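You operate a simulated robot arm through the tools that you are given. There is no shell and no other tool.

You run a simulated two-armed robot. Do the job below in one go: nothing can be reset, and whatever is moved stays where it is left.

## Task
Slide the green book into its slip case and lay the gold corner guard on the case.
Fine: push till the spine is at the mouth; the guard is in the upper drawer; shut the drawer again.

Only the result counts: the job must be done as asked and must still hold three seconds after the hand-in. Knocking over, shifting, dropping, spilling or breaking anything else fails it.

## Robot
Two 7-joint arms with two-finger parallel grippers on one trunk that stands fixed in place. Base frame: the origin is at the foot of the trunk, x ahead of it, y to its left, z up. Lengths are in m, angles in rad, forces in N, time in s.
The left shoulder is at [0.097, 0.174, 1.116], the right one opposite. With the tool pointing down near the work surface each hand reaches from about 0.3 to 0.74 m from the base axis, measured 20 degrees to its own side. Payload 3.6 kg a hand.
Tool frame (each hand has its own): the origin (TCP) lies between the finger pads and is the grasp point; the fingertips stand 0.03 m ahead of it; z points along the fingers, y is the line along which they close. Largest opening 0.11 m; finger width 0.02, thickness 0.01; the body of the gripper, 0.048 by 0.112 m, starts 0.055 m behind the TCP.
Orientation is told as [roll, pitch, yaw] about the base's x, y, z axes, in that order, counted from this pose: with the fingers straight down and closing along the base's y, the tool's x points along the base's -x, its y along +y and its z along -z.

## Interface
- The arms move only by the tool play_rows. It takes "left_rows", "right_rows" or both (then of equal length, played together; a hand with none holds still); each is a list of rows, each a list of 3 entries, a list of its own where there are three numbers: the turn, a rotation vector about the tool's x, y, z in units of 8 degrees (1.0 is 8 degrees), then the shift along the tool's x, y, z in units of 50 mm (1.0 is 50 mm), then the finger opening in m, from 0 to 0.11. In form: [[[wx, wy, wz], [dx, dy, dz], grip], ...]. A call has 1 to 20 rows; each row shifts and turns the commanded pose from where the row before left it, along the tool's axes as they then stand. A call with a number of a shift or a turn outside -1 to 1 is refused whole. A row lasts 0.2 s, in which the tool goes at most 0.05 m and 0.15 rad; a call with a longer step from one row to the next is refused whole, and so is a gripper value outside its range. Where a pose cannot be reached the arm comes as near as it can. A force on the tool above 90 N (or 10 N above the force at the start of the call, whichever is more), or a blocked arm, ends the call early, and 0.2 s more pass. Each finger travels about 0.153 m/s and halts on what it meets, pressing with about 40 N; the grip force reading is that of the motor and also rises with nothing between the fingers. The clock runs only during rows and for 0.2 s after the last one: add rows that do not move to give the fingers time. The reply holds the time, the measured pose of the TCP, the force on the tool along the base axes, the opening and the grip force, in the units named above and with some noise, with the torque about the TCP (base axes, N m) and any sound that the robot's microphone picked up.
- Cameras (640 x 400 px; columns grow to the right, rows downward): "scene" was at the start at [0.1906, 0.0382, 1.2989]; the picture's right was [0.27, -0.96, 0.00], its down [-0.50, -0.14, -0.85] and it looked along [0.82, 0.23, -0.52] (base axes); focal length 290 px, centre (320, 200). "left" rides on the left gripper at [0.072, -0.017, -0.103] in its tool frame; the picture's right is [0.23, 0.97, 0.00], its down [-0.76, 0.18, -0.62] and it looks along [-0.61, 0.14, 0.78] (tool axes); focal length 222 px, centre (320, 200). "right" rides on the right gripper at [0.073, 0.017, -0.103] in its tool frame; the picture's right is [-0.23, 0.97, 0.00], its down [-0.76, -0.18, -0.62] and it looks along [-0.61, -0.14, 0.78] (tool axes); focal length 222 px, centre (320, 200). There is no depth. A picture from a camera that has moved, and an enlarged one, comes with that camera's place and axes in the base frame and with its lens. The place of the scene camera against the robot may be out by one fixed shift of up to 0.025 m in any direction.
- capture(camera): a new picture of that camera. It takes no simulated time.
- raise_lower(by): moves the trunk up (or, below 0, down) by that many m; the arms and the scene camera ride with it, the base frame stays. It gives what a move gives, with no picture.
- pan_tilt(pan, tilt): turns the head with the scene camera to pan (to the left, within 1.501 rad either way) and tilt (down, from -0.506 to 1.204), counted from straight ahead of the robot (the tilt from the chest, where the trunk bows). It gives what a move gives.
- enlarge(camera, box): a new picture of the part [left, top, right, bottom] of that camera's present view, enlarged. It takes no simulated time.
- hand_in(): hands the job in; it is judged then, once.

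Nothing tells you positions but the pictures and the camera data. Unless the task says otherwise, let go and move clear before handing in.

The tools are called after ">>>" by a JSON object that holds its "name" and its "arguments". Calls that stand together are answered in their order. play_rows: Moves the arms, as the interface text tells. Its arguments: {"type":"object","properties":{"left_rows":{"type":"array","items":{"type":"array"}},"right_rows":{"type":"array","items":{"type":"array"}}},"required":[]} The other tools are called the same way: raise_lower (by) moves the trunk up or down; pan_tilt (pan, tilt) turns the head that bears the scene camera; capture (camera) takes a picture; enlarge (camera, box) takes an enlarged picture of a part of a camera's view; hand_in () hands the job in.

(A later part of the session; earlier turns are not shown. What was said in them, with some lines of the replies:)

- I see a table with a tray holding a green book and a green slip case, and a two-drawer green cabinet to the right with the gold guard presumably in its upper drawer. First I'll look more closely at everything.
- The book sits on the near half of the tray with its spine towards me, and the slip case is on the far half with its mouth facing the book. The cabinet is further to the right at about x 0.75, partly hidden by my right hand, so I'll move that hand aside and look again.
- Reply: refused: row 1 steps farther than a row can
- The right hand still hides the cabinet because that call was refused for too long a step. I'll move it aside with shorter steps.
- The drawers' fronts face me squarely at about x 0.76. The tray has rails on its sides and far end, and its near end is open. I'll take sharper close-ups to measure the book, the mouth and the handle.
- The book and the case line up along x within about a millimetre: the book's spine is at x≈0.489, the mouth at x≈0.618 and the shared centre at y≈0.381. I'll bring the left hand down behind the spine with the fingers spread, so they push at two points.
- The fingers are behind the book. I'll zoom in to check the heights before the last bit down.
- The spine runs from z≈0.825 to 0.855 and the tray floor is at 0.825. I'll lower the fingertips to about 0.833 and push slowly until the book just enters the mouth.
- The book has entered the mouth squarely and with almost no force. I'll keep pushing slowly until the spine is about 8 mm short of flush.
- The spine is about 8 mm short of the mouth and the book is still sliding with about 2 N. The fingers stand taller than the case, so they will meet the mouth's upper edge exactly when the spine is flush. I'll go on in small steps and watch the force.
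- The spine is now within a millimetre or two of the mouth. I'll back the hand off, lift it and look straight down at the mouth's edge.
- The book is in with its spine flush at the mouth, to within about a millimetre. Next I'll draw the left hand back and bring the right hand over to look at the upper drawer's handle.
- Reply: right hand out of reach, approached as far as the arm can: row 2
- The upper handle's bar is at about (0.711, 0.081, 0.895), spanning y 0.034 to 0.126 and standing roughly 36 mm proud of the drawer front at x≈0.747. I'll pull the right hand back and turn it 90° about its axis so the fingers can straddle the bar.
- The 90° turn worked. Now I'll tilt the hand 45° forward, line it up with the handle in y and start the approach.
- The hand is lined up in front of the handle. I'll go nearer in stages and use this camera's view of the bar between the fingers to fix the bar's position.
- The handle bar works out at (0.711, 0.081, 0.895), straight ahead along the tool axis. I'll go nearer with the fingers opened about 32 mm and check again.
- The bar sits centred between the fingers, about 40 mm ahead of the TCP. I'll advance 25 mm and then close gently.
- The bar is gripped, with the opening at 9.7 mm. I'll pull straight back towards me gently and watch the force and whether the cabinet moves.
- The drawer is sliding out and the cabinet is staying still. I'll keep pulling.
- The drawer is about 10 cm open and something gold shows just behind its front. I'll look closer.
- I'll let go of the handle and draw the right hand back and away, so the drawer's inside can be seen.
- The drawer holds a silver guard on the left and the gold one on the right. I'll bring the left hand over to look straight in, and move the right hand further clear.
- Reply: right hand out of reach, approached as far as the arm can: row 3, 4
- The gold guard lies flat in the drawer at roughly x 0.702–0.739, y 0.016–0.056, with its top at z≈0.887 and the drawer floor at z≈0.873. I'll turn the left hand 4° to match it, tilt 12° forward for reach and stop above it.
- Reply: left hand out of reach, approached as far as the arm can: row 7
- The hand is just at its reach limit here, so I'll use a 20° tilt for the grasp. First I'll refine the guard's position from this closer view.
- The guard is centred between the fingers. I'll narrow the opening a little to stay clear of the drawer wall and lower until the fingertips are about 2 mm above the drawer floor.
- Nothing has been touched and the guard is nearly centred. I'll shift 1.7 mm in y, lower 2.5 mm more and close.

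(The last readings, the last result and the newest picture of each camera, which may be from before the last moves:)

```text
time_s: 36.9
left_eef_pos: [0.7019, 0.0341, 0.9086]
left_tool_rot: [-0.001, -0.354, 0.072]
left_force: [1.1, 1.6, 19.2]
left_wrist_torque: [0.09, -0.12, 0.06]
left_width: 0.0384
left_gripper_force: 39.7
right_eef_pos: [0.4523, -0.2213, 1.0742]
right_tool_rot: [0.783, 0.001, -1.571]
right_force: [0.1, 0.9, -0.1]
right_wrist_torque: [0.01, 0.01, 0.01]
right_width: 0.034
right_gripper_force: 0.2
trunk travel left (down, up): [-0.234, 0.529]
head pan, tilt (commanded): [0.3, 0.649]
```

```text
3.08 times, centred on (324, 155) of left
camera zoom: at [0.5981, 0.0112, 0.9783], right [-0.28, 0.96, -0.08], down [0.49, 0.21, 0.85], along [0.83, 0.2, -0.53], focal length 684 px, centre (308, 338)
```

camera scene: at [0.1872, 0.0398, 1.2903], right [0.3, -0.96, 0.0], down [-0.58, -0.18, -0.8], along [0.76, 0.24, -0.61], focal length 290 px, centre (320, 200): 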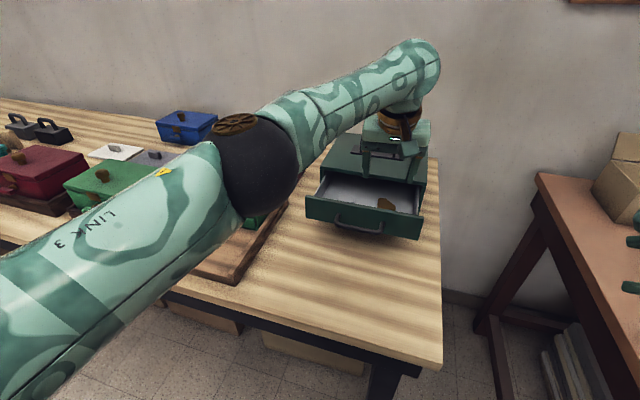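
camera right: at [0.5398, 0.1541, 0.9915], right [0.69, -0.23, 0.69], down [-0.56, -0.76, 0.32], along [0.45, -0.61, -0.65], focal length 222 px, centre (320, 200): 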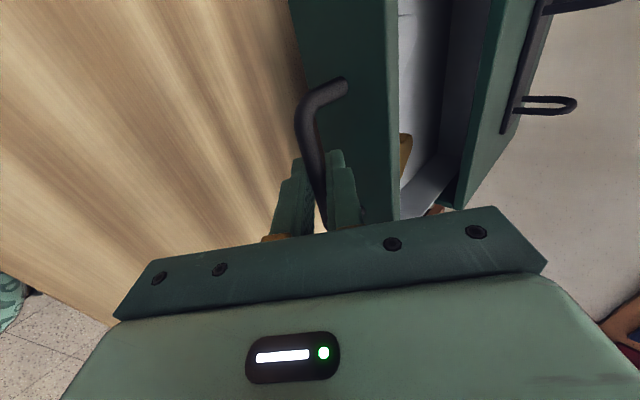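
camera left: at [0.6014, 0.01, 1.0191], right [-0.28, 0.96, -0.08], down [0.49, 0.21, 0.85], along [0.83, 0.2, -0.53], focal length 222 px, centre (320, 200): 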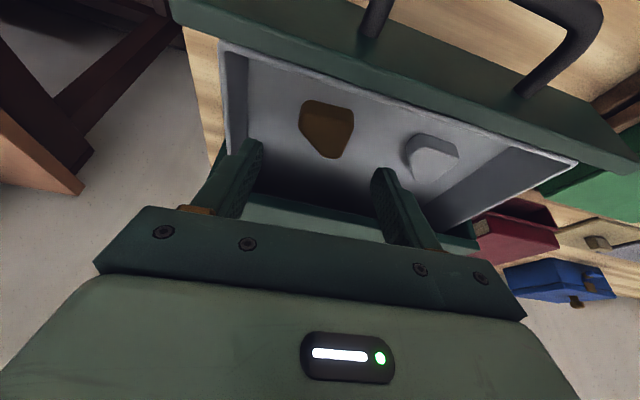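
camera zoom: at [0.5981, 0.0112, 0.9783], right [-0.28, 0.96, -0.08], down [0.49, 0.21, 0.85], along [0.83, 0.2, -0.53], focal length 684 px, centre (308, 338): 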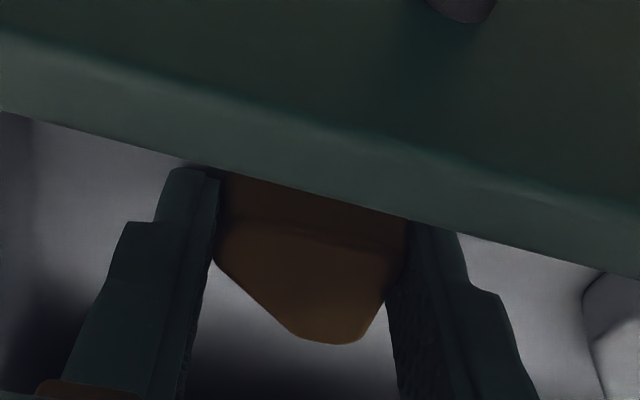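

The guard is gripped at 38 mm across, and the tips are just resting on the drawer floor. I'll lift straight up slowly.

>>> {"name": "play_rows", "arguments": {"left_rows": [[[0, 0, 0], [-0.034, 0, -0.094], 0.02], [[0, 0, 0], [-0.102, 0, -0.282], 0.02], [[0, 0, 0], [-0.136, 0, -0.376], 0.02], [[0, 0, 0], [-0.136, 0, -0.376], 0.02], [[0, 0, 0], [-0.136, 0, -0.376], 0.02], [[0, 0, 0], [-0.136, 0, -0.376], 0.02], [[0, 0, 0], [0, 0, 0], 0.02]]}}

>>> {"name": "capture", "arguments": {"camera": "left"}}

>>> {"name": "capture", "arguments": {"camera": "scene"}}

```text
time_s: 38.5
left_eef_pos: [0.702, 0.0362, 1.0048]
left_tool_rot: [0.0, -0.349, 0.07]
left_force: [1.2, 0.6, -0.1]
left_wrist_torque: [-0.05, 0.02, 0.01]
left_width: 0.0386
left_gripper_force: 40.2
right_eef_pos: [0.4553, -0.2218, 1.0738]
right_tool_rot: [0.782, -0.001, -1.571]
right_force: [-0.3, -0.8, 0.5]
right_wrist_torque: [0.05, 0.03, -0.03]
right_width: 0.0341
right_gripper_force: 0.1
trunk travel left (down, up): [-0.234, 0.529]
head pan, tilt (commanded): [0.3, 0.649]
```

```text
taken
camera left: at [0.5993, 0.0116, 1.0754], right [-0.28, 0.96, -0.08], down [0.49, 0.21, 0.85], along [0.83, 0.2, -0.53], focal length 222 px, centre (320, 200)
```

left: 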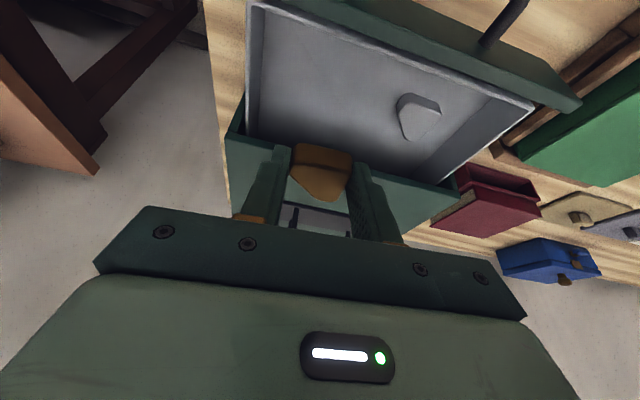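

```text
taken
camera scene: at [0.1875, 0.0392, 1.2902], right [0.3, -0.96, 0.0], down [-0.58, -0.18, -0.8], along [0.76, 0.24, -0.61], focal length 290 px, centre (320, 200)
```

scene: 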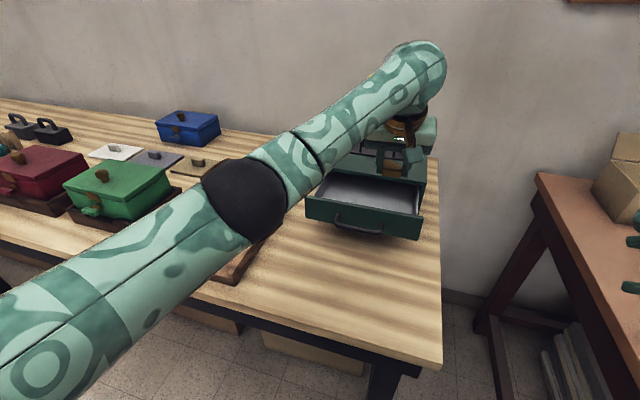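

The gold guard is up and held securely. I'll check how it sits in the fingers before carrying it over.

>>> {"name": "enlarge", "arguments": {"camera": "left", "box": [250, 125, 410, 225]}}

>>> {"name": "enlarge", "arguments": {"camera": "scene", "box": [340, 100, 452, 240]}}

```text
4.00 times, centred on (330, 175) of left
camera zoom: at [0.5993, 0.0116, 1.0754], right [-0.28, 0.96, -0.08], down [0.49, 0.21, 0.85], along [0.83, 0.2, -0.53], focal length 888 px, centre (280, 300)
```

zoom: 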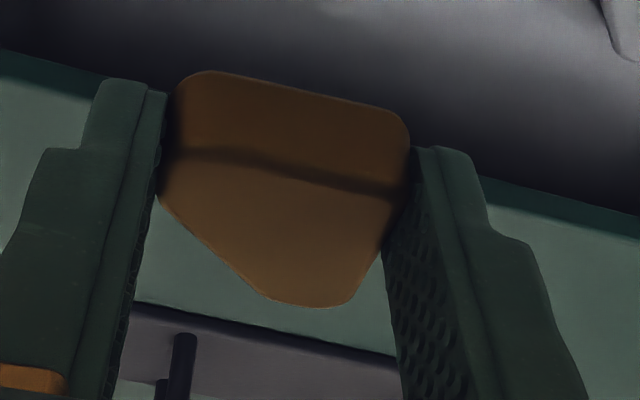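

```text
2.86 times, centred on (396, 170) of scene
camera zoom: at [0.1875, 0.0392, 1.2902], right [0.3, -0.96, 0.0], down [-0.58, -0.18, -0.8], along [0.76, 0.24, -0.61], focal length 829 px, centre (103, 286)
```

zoom: 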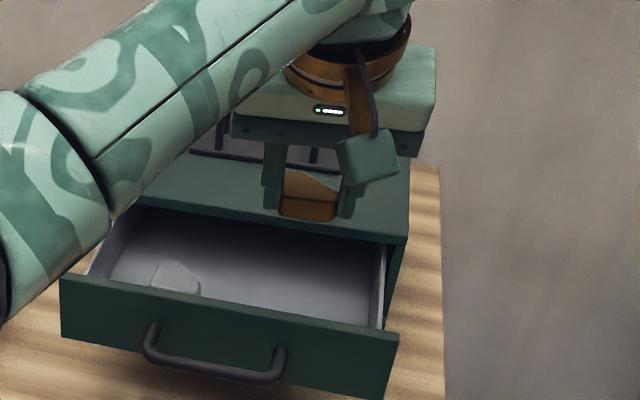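

The guard is still level in the grip. I'll carry it across at this height to above the slip case and square the hand up with the case.

>>> {"name": "play_rows", "arguments": {"left_rows": [[[0, 0, 0], [0.044, 0.868, -0.016], 0.02], [[0, 0, 0], [0.044, 0.868, -0.016], 0.02], [[0, 0, 0], [0.044, 0.868, -0.016], 0.02], [[0, 0, 0], [0.044, 0.868, -0.016], 0.02], [[0, 0, 0], [0.044, 0.868, -0.016], 0.02], [[0, 0, 0], [0.044, 0.868, -0.016], 0.02], [[0, 0, 0], [0.044, 0.868, -0.016], 0.02], [[0, 0, 0], [0.044, 0.868, -0.016], 0.02], [[0.17, 0, 0.47], [0, 0, 0], 0.02], [[0, 0, 0], [0, 0, 0], 0.02]]}}

>>> {"name": "capture", "arguments": {"camera": "left"}}

>>> {"name": "capture", "arguments": {"camera": "scene"}}

```text
time_s: 40.7
left_eef_pos: [0.6588, 0.381, 1.0038]
left_tool_rot: [0.0, -0.349, 0.0]
left_force: [0.2, -0.5, 0.7]
left_wrist_torque: [0.0, 0.0, -0.01]
left_width: 0.0386
left_gripper_force: 40.1
right_eef_pos: [0.4544, -0.2221, 1.074]
right_tool_rot: [0.781, -0.001, -1.572]
right_force: [-0.7, -0.4, -0.3]
right_wrist_torque: [-0.02, -0.01, 0.03]
right_width: 0.0341
right_gripper_force: 0.2
trunk travel left (down, up): [-0.234, 0.529]
head pan, tilt (commanded): [0.3, 0.649]
```

```text
taken
camera left: at [0.5547, 0.3635, 1.0764], right [-0.21, 0.97, -0.08], down [0.5, 0.18, 0.85], along [0.84, 0.14, -0.53], focal length 222 px, centre (320, 200)
```

left: 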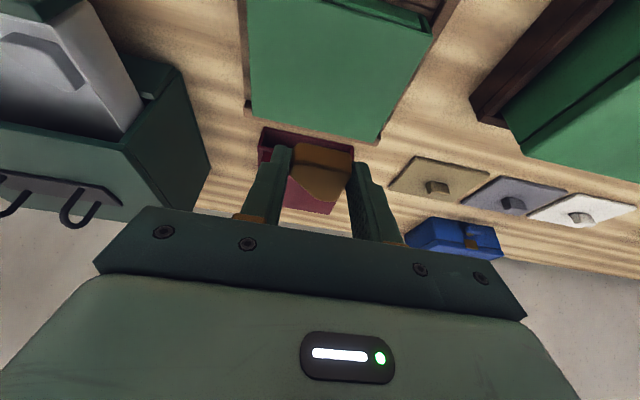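

```text
taken
camera scene: at [0.1871, 0.0396, 1.2902], right [0.3, -0.96, 0.0], down [-0.58, -0.18, -0.8], along [0.76, 0.24, -0.61], focal length 290 px, centre (320, 200)
```

scene: 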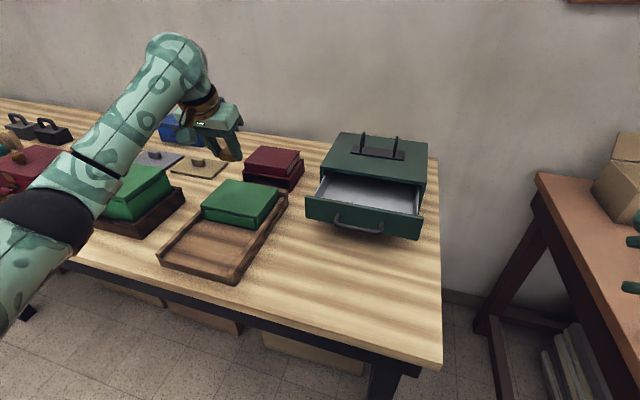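

>>> {"name": "play_rows", "arguments": {"left_rows": [[[0, 0, 0], [0.135, 0, 0.372], 0.02], [[0, 0, 0], [0.135, 0, 0.372], 0.02], [[0, 0, 0], [0.135, 0, 0.372], 0.02], [[0, 0, 0], [0.135, 0, 0.372], 0.02], [[0, 0, 0], [0.115, 0, 0.317], 0.02], [[0, 0, 0], [0, 0, 0], 0.02]]}}

>>> {"name": "enlarge", "arguments": {"camera": "scene", "box": [170, 150, 298, 230]}}

>>> {"name": "capture", "arguments": {"camera": "left"}}

```text
time_s: 42.1
left_eef_pos: [0.6587, 0.3798, 0.9095]
left_tool_rot: [-0.001, -0.35, 0.0]
left_force: [-0.1, -0.2, 0.1]
left_wrist_torque: [-0.03, 0.0, 0.0]
left_width: 0.0384
left_gripper_force: 39.6
right_eef_pos: [0.4544, -0.2213, 1.0743]
right_tool_rot: [0.782, 0.0, -1.57]
right_force: [-0.2, 0.0, -0.2]
right_wrist_torque: [0.01, 0.03, 0.03]
right_width: 0.0341
right_gripper_force: 0.1
trunk travel left (down, up): [-0.234, 0.529]
head pan, tilt (commanded): [0.3, 0.649]
```

```text
5.00 times, centred on (234, 190) of scene
camera zoom: at [0.1871, 0.0393, 1.2903], right [0.3, -0.96, 0.0], down [-0.58, -0.18, -0.8], along [0.76, 0.24, -0.6], focal length 1451 px, centre (750, 250)
```

zoom: 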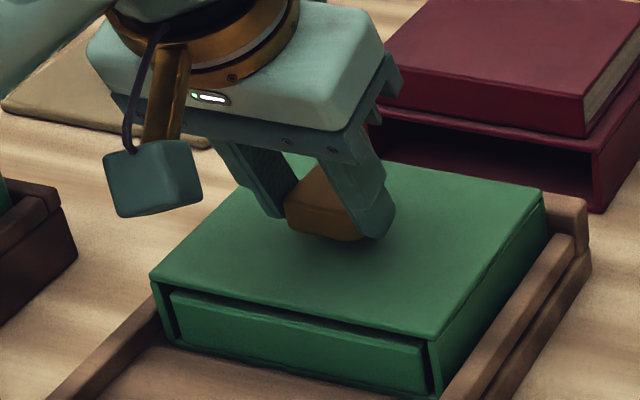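

```text
taken
camera left: at [0.5542, 0.364, 0.9801], right [-0.21, 0.97, -0.08], down [0.5, 0.18, 0.85], along [0.84, 0.14, -0.53], focal length 222 px, centre (320, 200)
```

left: 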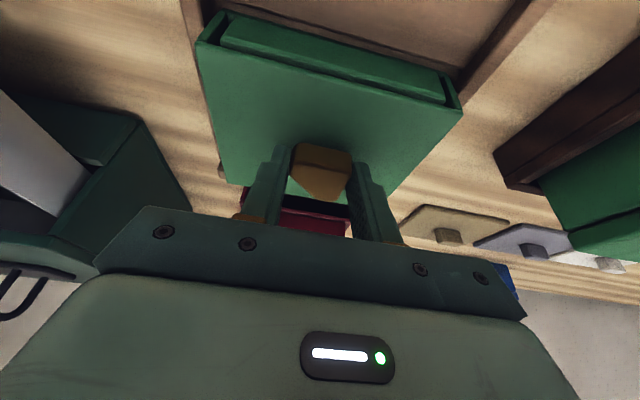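

The guard hangs about 1 cm above the middle of the case. I'll lower it in small steps until it touches.

>>> {"name": "play_rows", "arguments": {"left_rows": [[[0, 0, 0], [0.0137, 0, 0.0376], 0.02], [[0, 0, 0], [0.0137, 0, 0.0376], 0.02], [[0, 0, 0], [0.0137, 0, 0.0376], 0.02], [[0, 0, 0], [0.0137, 0, 0.0376], 0.02], [[0, 0, 0], [0, 0, 0], 0.02]]}}

>>> {"name": "enlarge", "arguments": {"camera": "scene", "box": [195, 165, 275, 215]}}

```text
time_s: 43.3
left_eef_pos: [0.6585, 0.3799, 0.9024]
left_tool_rot: [-0.002, -0.349, 0.002]
left_force: [0.9, 0.9, 0.2]
left_wrist_torque: [-0.01, 0.0, -0.02]
left_width: 0.0386
left_gripper_force: 40.3
right_eef_pos: [0.4545, -0.2216, 1.0737]
right_tool_rot: [0.783, 0.0, -1.571]
right_force: [-1.3, 0.5, -0.4]
right_wrist_torque: [0.0, 0.0, 0.0]
right_width: 0.0339
right_gripper_force: 0.0
trunk travel left (down, up): [-0.234, 0.529]
head pan, tilt (commanded): [0.3, 0.649]
```

```text
8.00 times, centred on (235, 190) of scene
camera zoom: at [0.1872, 0.0393, 1.2902], right [0.3, -0.96, 0.0], down [-0.58, -0.18, -0.8], along [0.76, 0.24, -0.61], focal length 2322 px, centre (1000, 280)
```

zoom: 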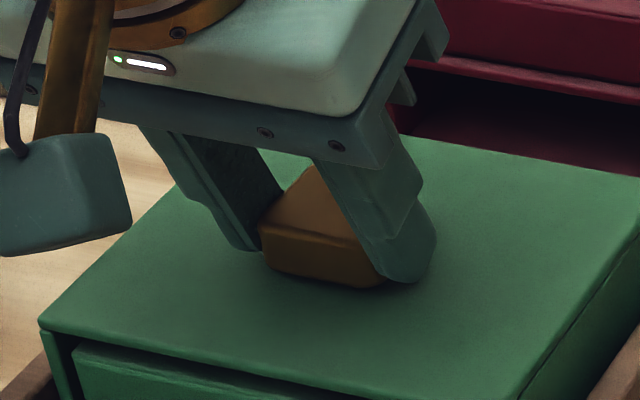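

>>> {"name": "play_rows", "arguments": {"left_rows": [[[0, 0, 0], [0.0102, 0, 0.0282], 0.02], [[0, 0, 0], [0.0102, 0, 0.0282], 0.02], [[0, 0, 0], [0, 0, 0], 0.02]]}}

>>> {"name": "enlarge", "arguments": {"camera": "scene", "box": [195, 165, 275, 215]}}

```text
time_s: 44.1
left_eef_pos: [0.6596, 0.3799, 0.8984]
left_tool_rot: [0.0, -0.348, 0.002]
left_force: [-0.1, 0.1, 0.2]
left_wrist_torque: [-0.02, 0.0, -0.01]
left_width: 0.0383
left_gripper_force: 40.3
right_eef_pos: [0.4546, -0.2213, 1.0746]
right_tool_rot: [0.782, -0.002, -1.571]
right_force: [-0.3, 0.1, -0.3]
right_wrist_torque: [0.01, 0.01, -0.01]
right_width: 0.0337
right_gripper_force: 0.0
trunk travel left (down, up): [-0.234, 0.529]
head pan, tilt (commanded): [0.3, 0.649]
```

```text
8.00 times, centred on (235, 190) of scene
camera zoom: at [0.1872, 0.0393, 1.2902], right [0.3, -0.96, 0.0], down [-0.58, -0.18, -0.8], along [0.76, 0.24, -0.61], focal length 2322 px, centre (1000, 280)
```

zoom: 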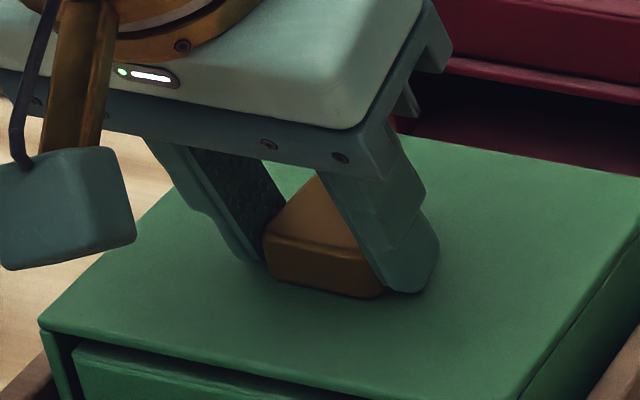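

>>> {"name": "play_rows", "arguments": {"left_rows": [[[0, 0, 0], [0.0068, 0, 0.0188], 0.02], [[0, 0, 0], [0.0068, 0, 0.0188], 0.02], [[0, 0, 0], [0, 0, 0], 0.02]]}}

>>> {"name": "enlarge", "arguments": {"camera": "scene", "box": [205, 180, 253, 210]}}

```text
time_s: 44.9
left_eef_pos: [0.6577, 0.3783, 0.8968]
left_tool_rot: [0.002, -0.352, 0.002]
left_force: [1.1, 1.2, 6.9]
left_wrist_torque: [0.06, -0.15, -0.02]
left_width: 0.0384
left_gripper_force: 40.0
right_eef_pos: [0.4544, -0.2221, 1.0743]
right_tool_rot: [0.783, 0.0, -1.572]
right_force: [0.2, 0.3, 0.6]
right_wrist_torque: [0.02, -0.02, -0.02]
right_width: 0.0339
right_gripper_force: 0.0
trunk travel left (down, up): [-0.234, 0.529]
head pan, tilt (commanded): [0.3, 0.649]
```

```text
13.33 times, centred on (229, 195) of scene
camera zoom: at [0.1866, 0.039, 1.2904], right [0.3, -0.96, 0.0], down [-0.58, -0.18, -0.8], along [0.76, 0.24, -0.6], focal length 3870 px, centre (1533, 267)
```

zoom: 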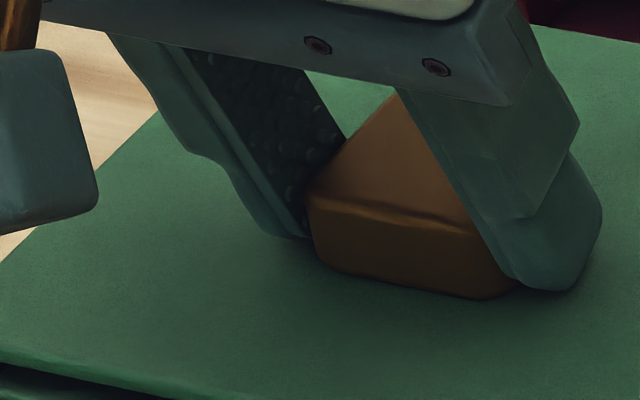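

The guard is resting on the case with about 7 N. I'll open the fingers and withdraw along the tool axis.

>>> {"name": "play_rows", "arguments": {"left_rows": [[[0, 0, 0], [0, 0, -0.008], 0.041], [[0, 0, 0], [0, 0, 0], 0.05], [[0, 0, 0], [0, 0, 0], 0.062], [[0, 0, 0], [0, 0, 0], 0.065], [[0, 0, 0], [-0.05, 0, -0.2], 0.065], [[0, 0, 0], [-0.1, 0, -0.4], 0.065], [[0, 0, 0], [-0.2, 0, -0.7], 0.065], [[0, 0, 0], [-0.2, 0, -0.7], 0.065], [[0, 0, 0], [0, 0, 0], 0.065]]}}

>>> {"name": "capture", "arguments": {"camera": "left"}}

>>> {"name": "enlarge", "arguments": {"camera": "scene", "box": [170, 150, 298, 230]}}

```text
time_s: 46.9
left_eef_pos: [0.6495, 0.3797, 1.0009]
left_tool_rot: [0.002, -0.349, 0.002]
left_force: [1.0, 0.1, -0.6]
left_wrist_torque: [0.01, 0.01, 0.0]
left_width: 0.065
left_gripper_force: 0.1
right_eef_pos: [0.455, -0.2219, 1.0738]
right_tool_rot: [0.781, 0.001, -1.571]
right_force: [0.4, 0.7, 0.0]
right_wrist_torque: [0.01, -0.01, 0.01]
right_width: 0.0338
right_gripper_force: 0.0
trunk travel left (down, up): [-0.234, 0.529]
head pan, tilt (commanded): [0.3, 0.649]
```

```text
taken
camera left: at [0.5447, 0.3635, 1.0719], right [-0.21, 0.97, -0.08], down [0.5, 0.18, 0.85], along [0.84, 0.14, -0.53], focal length 222 px, centre (320, 200)
```

left: 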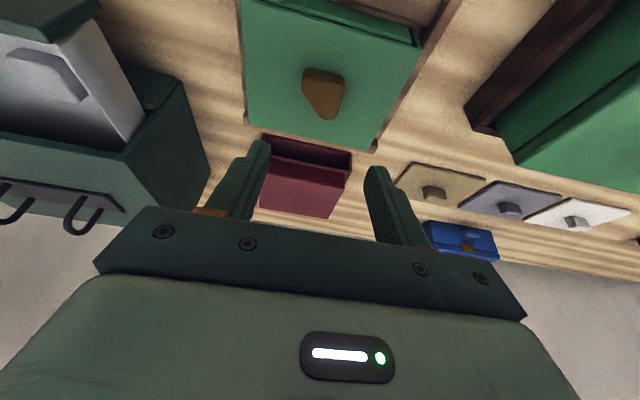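

```text
5.00 times, centred on (234, 190) of scene
camera zoom: at [0.1874, 0.0395, 1.2901], right [0.3, -0.96, 0.0], down [-0.58, -0.18, -0.8], along [0.76, 0.24, -0.61], focal length 1451 px, centre (750, 250)
```

zoom: 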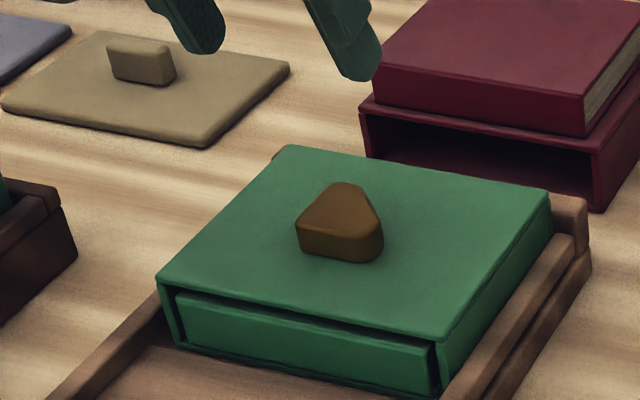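

The gold guard lies flat in the middle of the case and is free of my fingers. Next I'll pull the left hand back and bring the right hand to the open drawer's handle again, so I can push it shut.

>>> {"name": "play_rows", "arguments": {"left_rows": [[[0, 0, 0], [0, 0, -0.8], 0.065], [[0, 0, 0], [0, 0, -0.8], 0.065], [[0, 0, 0], [0.8, 0.3, -0.29], 0.065], [[0, 0, 0], [0.8, 0.3, -0.29], 0.065], [[0, 0, 0], [0.8, 0.3, -0.29], 0.065], [[0, 0, 0], [0, 0.5, 0], 0.065], [[0, 0, 0], [0, 0, 0], 0.065], [[0, 0, 0], [0, 0, 0], 0.065], [[0, 0, 0], [0, 0, 0], 0.065], [[0, 0, 0], [0, 0, 0], 0.065]], "right_rows": [[[0, 0, 0], [0.866, 0, 0], 0.034], [[0, 0, 0], [0.866, 0, 0], 0.034], [[0, 0, 0], [0.866, 0, 0], 0.034], [[0, 0, 0], [0.866, 0, 0], 0.034], [[0, 0, 0], [0.866, 0, 0], 0.034], [[0, 0, 0], [0.866, 0, 0], 0.034], [[0, 0, 0], [0.866, 0, 0], 0.034], [[0, 0, 0], [0, -0.148, 0.714], 0.034], [[0, 0, 0], [0, -0.148, 0.714], 0.034], [[0, 0, 0], [0, 0, 0], 0.034]]}}

>>> {"name": "capture", "arguments": {"camera": "right"}}

>>> {"name": "capture", "arguments": {"camera": "scene"}}

```text
time_s: 49.1
left_eef_pos: [0.4963, 0.4495, 1.0762]
left_tool_rot: [0.001, -0.349, 0.003]
left_force: [-0.2, 0.2, -0.3]
left_wrist_torque: [0.01, 0.02, 0.01]
left_width: 0.0649
left_gripper_force: 0.0
right_eef_pos: [0.4949, 0.083, 1.0153]
right_tool_rot: [0.785, 0.001, -1.572]
right_force: [0.3, -0.1, -0.7]
right_wrist_torque: [0.01, 0.0, -0.02]
right_width: 0.0339
right_gripper_force: 0.0
trunk travel left (down, up): [-0.234, 0.529]
head pan, tilt (commanded): [0.3, 0.649]
```

```text
taken
camera right: at [0.433, 0.1549, 1.101], right [0.69, -0.23, 0.69], down [-0.57, -0.76, 0.32], along [0.45, -0.61, -0.65], focal length 222 px, centre (320, 200)
```

right: 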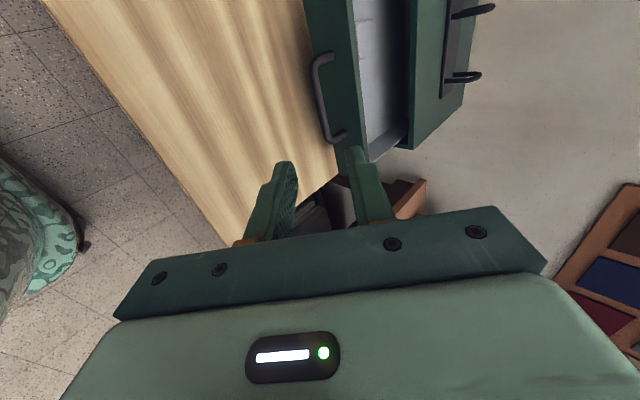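

```text
taken
camera scene: at [0.1869, 0.0393, 1.2903], right [0.3, -0.96, 0.0], down [-0.58, -0.18, -0.8], along [0.76, 0.24, -0.6], focal length 290 px, centre (320, 200)
```

scene: 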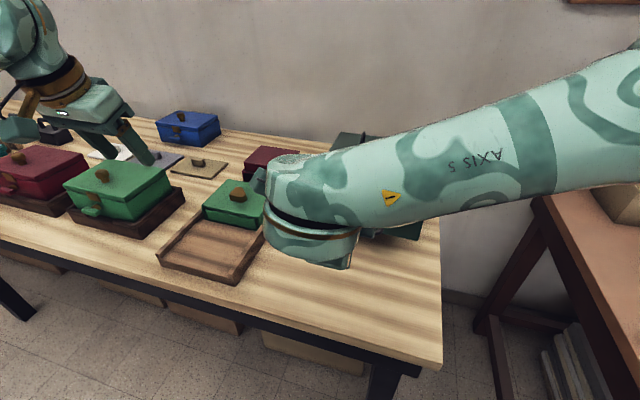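

>>> {"name": "play_rows", "arguments": {"right_rows": [[[0, 0, 0], [0, -0.02, 0.7], 0.034], [[0, 0, 0], [0, -0.02, 0.7], 0.034], [[0, 0, 0], [0, 0, 0.6], 0.034], [[0, 0, 0], [0, 0, 0.3], 0.034], [[0, 0, 0], [0, 0, 0], 0.034]]}}

>>> {"name": "enlarge", "arguments": {"camera": "right", "box": [220, 70, 444, 230]}}

```text
time_s: 50.3
left_eef_pos: [0.4971, 0.4506, 1.0755]
left_tool_rot: [0.0, -0.35, 0.001]
left_force: [0.1, 0.0, -1.4]
left_wrist_torque: [0.0, 0.04, -0.01]
left_width: 0.0649
left_gripper_force: 0.1
right_eef_pos: [0.5758, 0.0833, 0.9317]
right_tool_rot: [0.787, 0.0, -1.571]
right_force: [0.2, 0.1, -0.4]
right_wrist_torque: [0.01, 0.0, 0.02]
right_width: 0.0343
right_gripper_force: 0.0
trunk travel left (down, up): [-0.234, 0.529]
head pan, tilt (commanded): [0.3, 0.649]
```

```text
2.50 times, centred on (332, 150) of right
camera zoom: at [0.5127, 0.1563, 1.0171], right [0.69, -0.23, 0.69], down [-0.57, -0.76, 0.32], along [0.45, -0.61, -0.65], focal length 555 px, centre (290, 325)
```

zoom: 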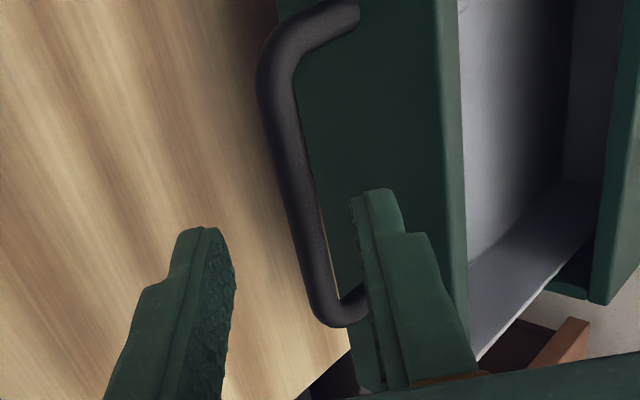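

>>> {"name": "play_rows", "arguments": {"right_rows": [[[0, 0, 0], [0, 0.03, 0.37], 0.034], [[0, 0, 0], [0, 0, 0.37], 0.034], [[0, 0, 0], [0, 0, 0], 0.034]]}}

>>> {"name": "enlarge", "arguments": {"camera": "right", "box": [220, 70, 444, 230]}}

```text
time_s: 51.1
left_eef_pos: [0.496, 0.4504, 1.0747]
left_tool_rot: [0.0, -0.348, 0.001]
left_force: [0.1, 0.6, 0.7]
left_wrist_torque: [0.02, 0.0, 0.02]
left_width: 0.0652
left_gripper_force: 0.1
right_eef_pos: [0.6017, 0.0828, 0.906]
right_tool_rot: [0.783, -0.001, -1.57]
right_force: [-0.2, -0.3, -0.7]
right_wrist_torque: [0.0, 0.03, 0.01]
right_width: 0.0342
right_gripper_force: 0.1
trunk travel left (down, up): [-0.234, 0.529]
head pan, tilt (commanded): [0.3, 0.649]
```

```text
2.50 times, centred on (332, 150) of right
camera zoom: at [0.5391, 0.1555, 0.9923], right [0.69, -0.23, 0.69], down [-0.57, -0.76, 0.32], along [0.45, -0.61, -0.65], focal length 555 px, centre (290, 325)
```

zoom: 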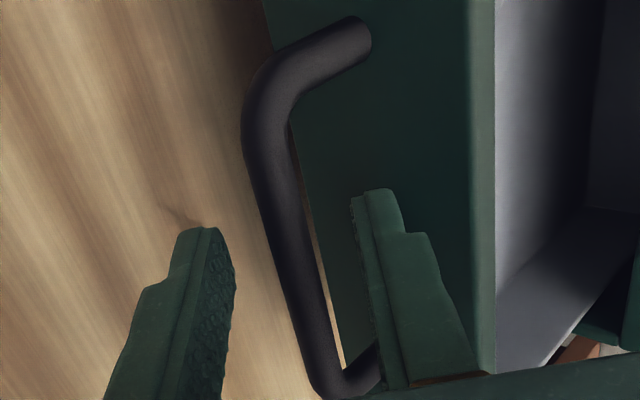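

The handle is between the fingers again at the same place. I'll close on it and push the drawer in, slowing down towards the end.

>>> {"name": "play_rows", "arguments": {"right_rows": [[[0, 0, 0], [0, 0, 0], 0.024], [[0, 0, 0], [0, 0, 0], 0.014], [[0, 0, 0], [0, 0, 0], 0.006], [[0, 0, 0], [0, 0, 0], 0.0], [[0, 0, 0], [0, 0, 0], 0.0], [[0, 0, 0], [0, 0.12, 0.12], 0.0], [[0, 0, 0], [0, 0.16, 0.16], 0.0], [[0, 0, 0], [0, 0.16, 0.16], 0.0], [[0, 0, 0], [0, 0.16, 0.16], 0.0], [[0, 0, 0], [0, 0.16, 0.16], 0.0], [[0, 0, 0], [0, 0.16, 0.16], 0.0], [[0, 0, 0], [0, 0.16, 0.16], 0.0], [[0, 0, 0], [0, 0, 0], 0.0]]}}

>>> {"name": "capture", "arguments": {"camera": "right"}}

>>> {"name": "capture", "arguments": {"camera": "scene"}}

```text
time_s: 53.9
left_eef_pos: [0.4953, 0.4495, 1.0751]
left_tool_rot: [0.001, -0.35, 0.002]
left_force: [0.0, 0.0, 0.2]
left_wrist_torque: [0.03, -0.02, 0.02]
left_width: 0.0652
left_gripper_force: 0.1
right_eef_pos: [0.6769, 0.083, 0.9065]
right_tool_rot: [0.788, 0.0, -1.571]
right_force: [1.5, -2.3, 9.3]
right_wrist_torque: [-0.29, -0.11, 0.44]
right_width: 0.0098
right_gripper_force: 45.0
trunk travel left (down, up): [-0.234, 0.529]
head pan, tilt (commanded): [0.3, 0.649]
```

```text
taken
camera right: at [0.6153, 0.1556, 0.9931], right [0.69, -0.23, 0.69], down [-0.57, -0.76, 0.31], along [0.45, -0.61, -0.65], focal length 222 px, centre (320, 200)
```

right: 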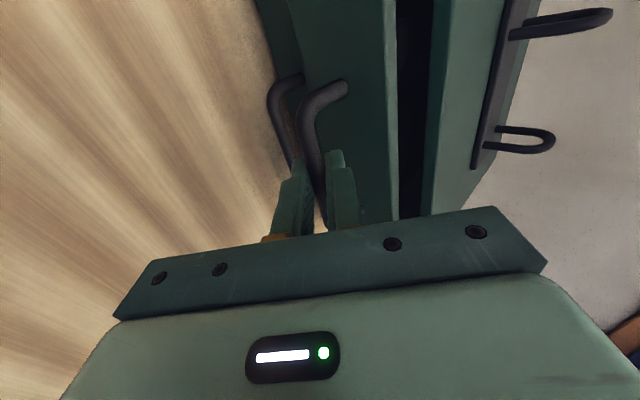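

```text
taken
camera scene: at [0.1864, 0.0392, 1.2905], right [0.3, -0.96, 0.0], down [-0.58, -0.18, -0.8], along [0.76, 0.24, -0.6], focal length 290 px, centre (320, 200)
```

scene: 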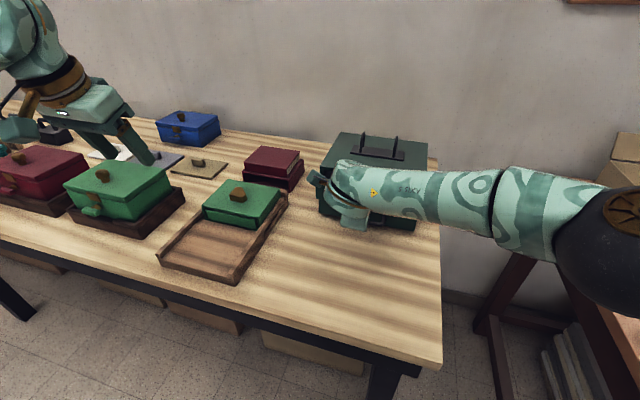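

>>> {"name": "play_rows", "arguments": {"right_rows": [[[0, 0, 0], [0, 0.1, 0.1], 0.0], [[0, 0, 0], [0, 0.1, 0.1], 0.0], [[0, 0, 0], [0, 0.07, 0.07], 0.0], [[0, 0, 0], [0, 0.04, 0.04], 0.0], [[0, 0, 0], [0, 0, 0], 0.0]]}}

>>> {"name": "enlarge", "arguments": {"camera": "right", "box": [260, 0, 468, 220]}}

```text
time_s: 55.1
left_eef_pos: [0.4951, 0.4504, 1.0753]
left_tool_rot: [0.002, -0.352, 0.003]
left_force: [0.1, 0.0, 0.7]
left_wrist_torque: [0.0, 0.01, -0.02]
left_width: 0.0652
left_gripper_force: 0.1
right_eef_pos: [0.6994, 0.0825, 0.9072]
right_tool_rot: [0.786, -0.002, -1.572]
right_force: [-0.9, -1.8, 10.3]
right_wrist_torque: [-0.64, -0.06, 0.03]
right_width: 0.0097
right_gripper_force: 45.4
trunk travel left (down, up): [-0.234, 0.529]
head pan, tilt (commanded): [0.3, 0.649]
```

```text
1.82 times, centred on (364, 110) of right
camera zoom: at [0.6368, 0.1555, 0.9932], right [0.69, -0.23, 0.69], down [-0.57, -0.76, 0.32], along [0.45, -0.61, -0.65], focal length 404 px, centre (240, 364)
```

zoom: 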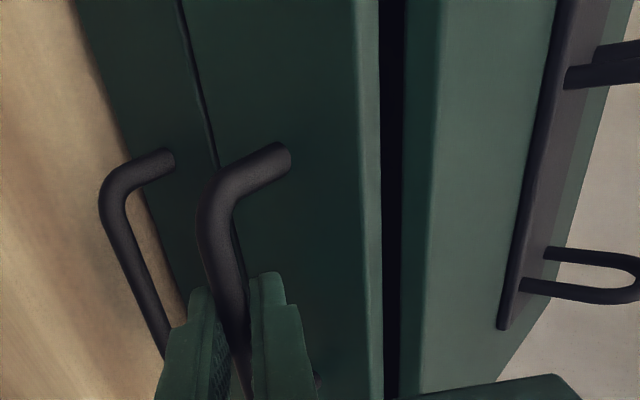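

>>> {"name": "play_rows", "arguments": {"right_rows": [[[0, 0, 0], [0, 0.03, 0.03], 0.0], [[0, 0, 0], [0, 0.02, 0.02], 0.0], [[0, 0, 0], [0, 0, 0], 0.0]]}}

>>> {"name": "enlarge", "arguments": {"camera": "right", "box": [260, 0, 468, 220]}}

```text
time_s: 55.9
left_eef_pos: [0.4936, 0.4496, 1.0758]
left_tool_rot: [0.001, -0.351, 0.0]
left_force: [0.6, -0.6, 0.2]
left_wrist_torque: [0.01, 0.0, 0.0]
left_width: 0.0649
left_gripper_force: 0.1
right_eef_pos: [0.701, 0.0826, 0.9071]
right_tool_rot: [0.785, 0.001, -1.569]
right_force: [-10.5, -2.8, 10.1]
right_wrist_torque: [-0.66, 0.0, -0.01]
right_width: 0.0098
right_gripper_force: 45.3
trunk travel left (down, up): [-0.234, 0.529]
head pan, tilt (commanded): [0.3, 0.649]
```

```text
1.82 times, centred on (364, 110) of right
camera zoom: at [0.6387, 0.1555, 0.9932], right [0.69, -0.23, 0.69], down [-0.57, -0.76, 0.31], along [0.45, -0.61, -0.65], focal length 404 px, centre (240, 364)
```

zoom: 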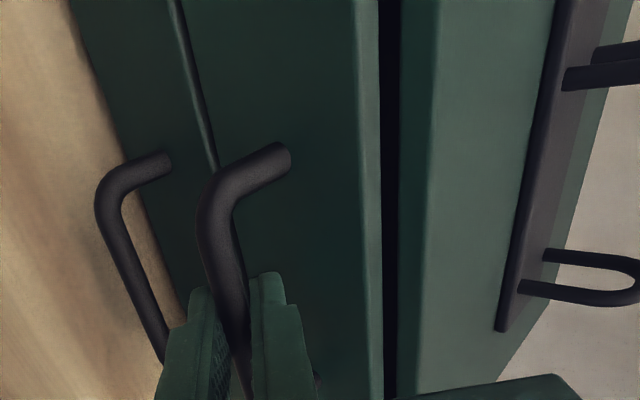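

The force rose to about 10 N at the stop, so the drawer is shut. I'll release the handle, back off along the tool axis and check it against the first pictures.

>>> {"name": "play_rows", "arguments": {"right_rows": [[[0, 0, 0], [0, 0, 0], 0.02], [[0, 0, 0], [0, 0, 0], 0.034], [[0, 0, 0], [0, 0, 0], 0.034], [[0, 0, 0], [0, 0, -0.4], 0.034], [[0, 0, 0], [0, 0, -0.8], 0.034], [[0, 0, 0], [0, 0, -0.9], 0.034], [[0, 0, 0], [0, 0, -0.9], 0.034], [[0, 0, 0], [0, 0, -0.9], 0.034], [[0, 0, 0], [-0.9, 0, 0], 0.034], [[0, 0, 0], [-0.9, 0, 0], 0.034], [[0, 0, 0], [-0.9, 0, 0], 0.034], [[0, 0, 0], [-0.9, 0, 0], 0.034], [[0, 0, 0], [-0.9, 0, 0], 0.034], [[0, 0, 0], [0, 0, 0], 0.034]]}}

>>> {"name": "enlarge", "arguments": {"camera": "scene", "box": [300, 120, 460, 240]}}

>>> {"name": "enlarge", "arguments": {"camera": "scene", "box": [150, 130, 310, 290]}}

>>> {"name": "capture", "arguments": {"camera": "scene"}}

```text
time_s: 58.9
left_eef_pos: [0.4959, 0.4505, 1.0745]
left_tool_rot: [-0.001, -0.349, 0.001]
left_force: [0.9, 0.4, -0.2]
left_wrist_torque: [-0.03, -0.01, -0.01]
left_width: 0.0649
left_gripper_force: 0.0
right_eef_pos: [0.5649, -0.1416, 1.045]
right_tool_rot: [0.784, -0.004, -1.568]
right_force: [-0.6, 0.4, 0.3]
right_wrist_torque: [0.0, 0.02, -0.02]
right_width: 0.034
right_gripper_force: 0.0
trunk travel left (down, up): [-0.234, 0.529]
head pan, tilt (commanded): [0.3, 0.649]
```

```text
3.33 times, centred on (380, 180) of scene
camera zoom: at [0.1872, 0.0404, 1.2902], right [0.3, -0.96, 0.0], down [-0.58, -0.18, -0.8], along [0.76, 0.24, -0.61], focal length 968 px, centre (120, 267)
```

zoom: 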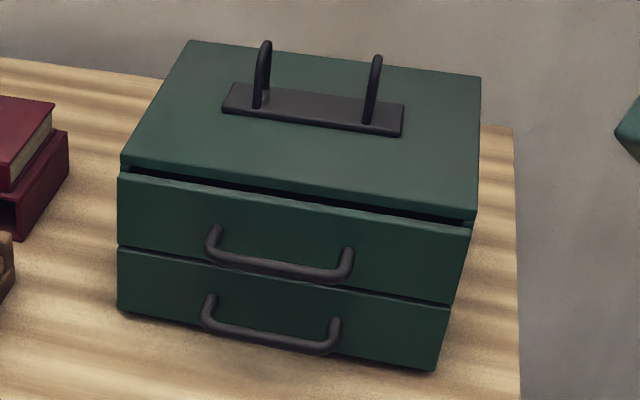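

```text
2.50 times, centred on (230, 210) of scene
camera zoom: at [0.1872, 0.0404, 1.2902], right [0.3, -0.96, 0.0], down [-0.58, -0.18, -0.8], along [0.76, 0.24, -0.61], focal length 726 px, centre (545, 175)
```

zoom: 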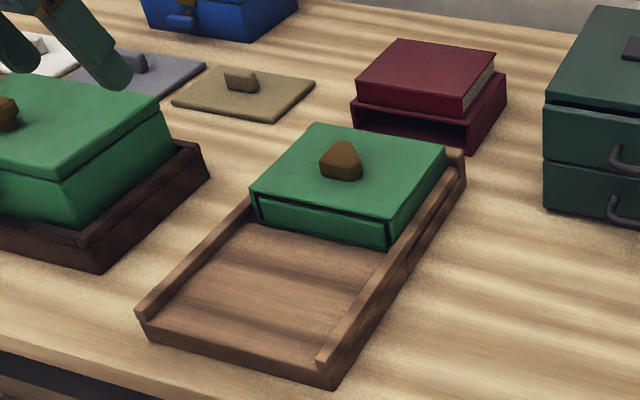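

```text
taken
camera scene: at [0.1872, 0.0404, 1.2902], right [0.3, -0.96, 0.0], down [-0.58, -0.18, -0.8], along [0.76, 0.24, -0.61], focal length 290 px, centre (320, 200)
```

scene: 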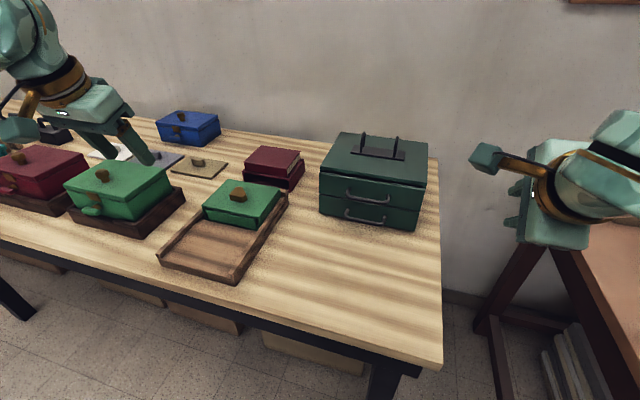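

The drawer is shut and the cabinet looks exactly as in the first picture. I'll make a last check of the spine against the mouth and of the guard on the case.

>>> {"name": "enlarge", "arguments": {"camera": "scene", "box": [198, 175, 294, 235]}}

>>> {"name": "enlarge", "arguments": {"camera": "scene", "box": [198, 203, 262, 233]}}

>>> {"name": "capture", "arguments": {"camera": "left"}}

```text
6.67 times, centred on (246, 205) of scene
camera zoom: at [0.1872, 0.0404, 1.2902], right [0.3, -0.96, 0.0], down [-0.58, -0.18, -0.8], along [0.76, 0.24, -0.61], focal length 1935 px, centre (813, 167)
```

zoom: 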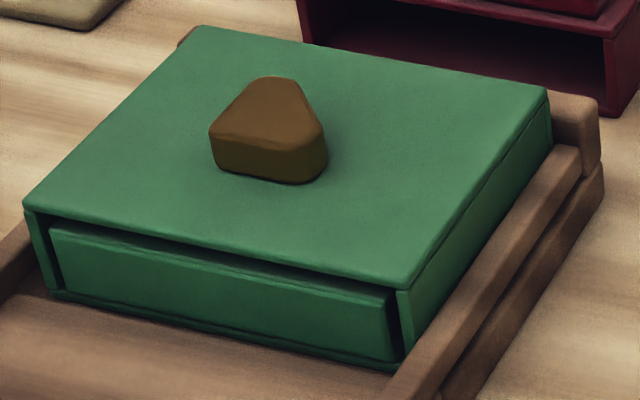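

```text
10.00 times, centred on (230, 218) of scene
camera zoom: at [0.1872, 0.0404, 1.2902], right [0.3, -0.96, 0.0], down [-0.58, -0.18, -0.8], along [0.76, 0.24, -0.61], focal length 2903 px, centre (1220, 20)
```

zoom: 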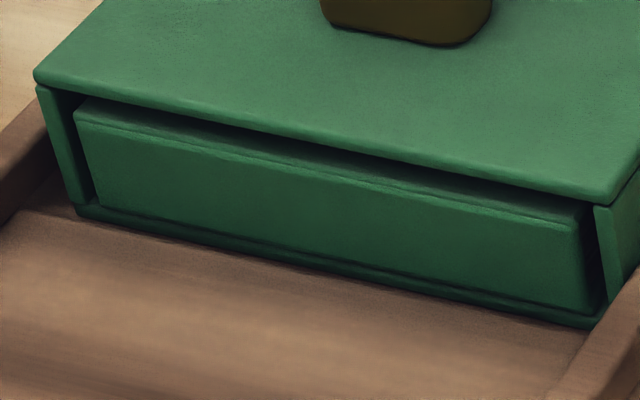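

```text
taken
camera left: at [0.3914, 0.4344, 1.1457], right [-0.21, 0.97, -0.08], down [0.5, 0.18, 0.85], along [0.84, 0.14, -0.53], focal length 222 px, centre (320, 200)
```

left: 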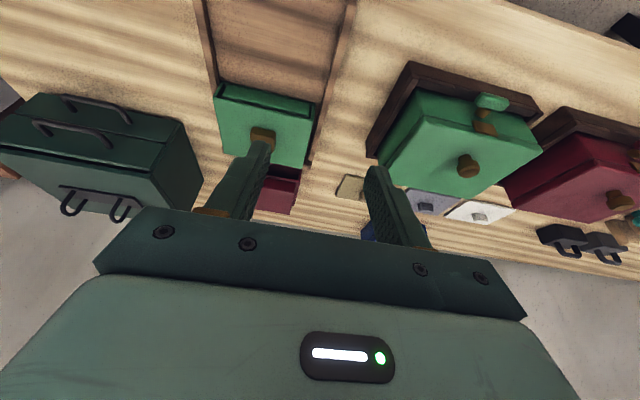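

>>> {"name": "enlarge", "arguments": {"camera": "left", "box": [205, 70, 333, 150]}}

>>> {"name": "enlarge", "arguments": {"camera": "left", "box": [208, 75, 256, 105]}}

>>> {"name": "enlarge", "arguments": {"camera": "left", "box": [280, 90, 328, 120]}}

```text
5.00 times, centred on (269, 110) of left
camera zoom: at [0.3914, 0.4344, 1.1457], right [-0.21, 0.97, -0.08], down [0.5, 0.18, 0.85], along [0.84, 0.14, -0.53], focal length 1111 px, centre (575, 650)
```

zoom: 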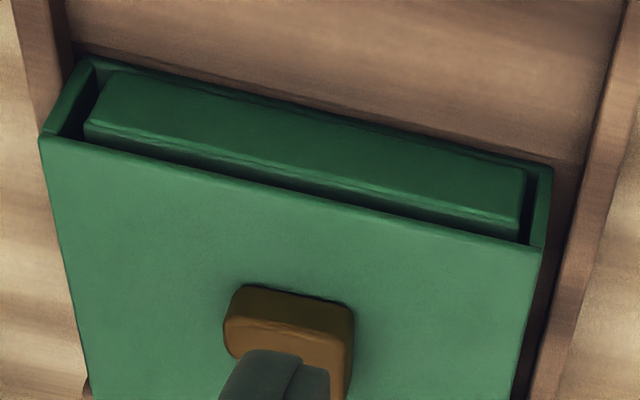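

```text
13.33 times, centred on (232, 90) of left
camera zoom: at [0.3914, 0.4344, 1.1457], right [-0.21, 0.97, -0.08], down [0.5, 0.18, 0.85], along [0.84, 0.14, -0.53], focal length 2962 px, centre (1493, 1667)
```

zoom: 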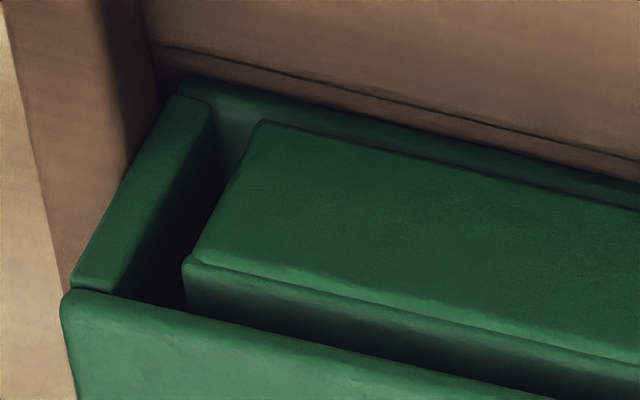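

```text
13.33 times, centred on (304, 105) of left
camera zoom: at [0.3914, 0.4344, 1.1457], right [-0.21, 0.97, -0.08], down [0.5, 0.18, 0.85], along [0.84, 0.14, -0.53], focal length 2962 px, centre (533, 1467)
```

zoom: 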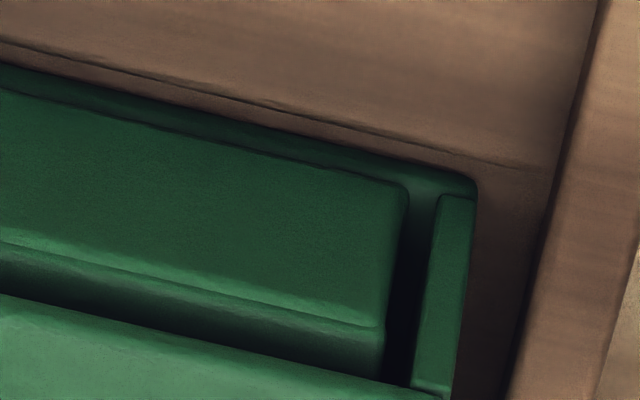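

The spine is flush with the mouth to within a millimetre, the gold guard lies flat on the case, the drawer is shut and both hands are clear. Nothing else has moved, so I'll hand in.

>>> {"name": "hand_in", "arguments": {}}

```text
The job is handed in.
```

I slid the green book into its slip case, laid the gold corner guard on top and shut the upper drawer. The job is handed in.

- **Book:** the spine sits at the mouth to within about a millimetre at both ends.
- **Guard:** it lies flat near the middle of the case top. I left the silver guard in the drawer untouched.
- **Drawer and cabinet:** the drawer is closed to its stop, and the cabinet looks the same as in the first picture.
- **Case:** it moved about 3 mm sideways inside its tray, probably when I released the guard. The book moved with it, and the tray did not move.

I saw nothing else shifted in the last pictures, and both hands were clear before the hand-in.
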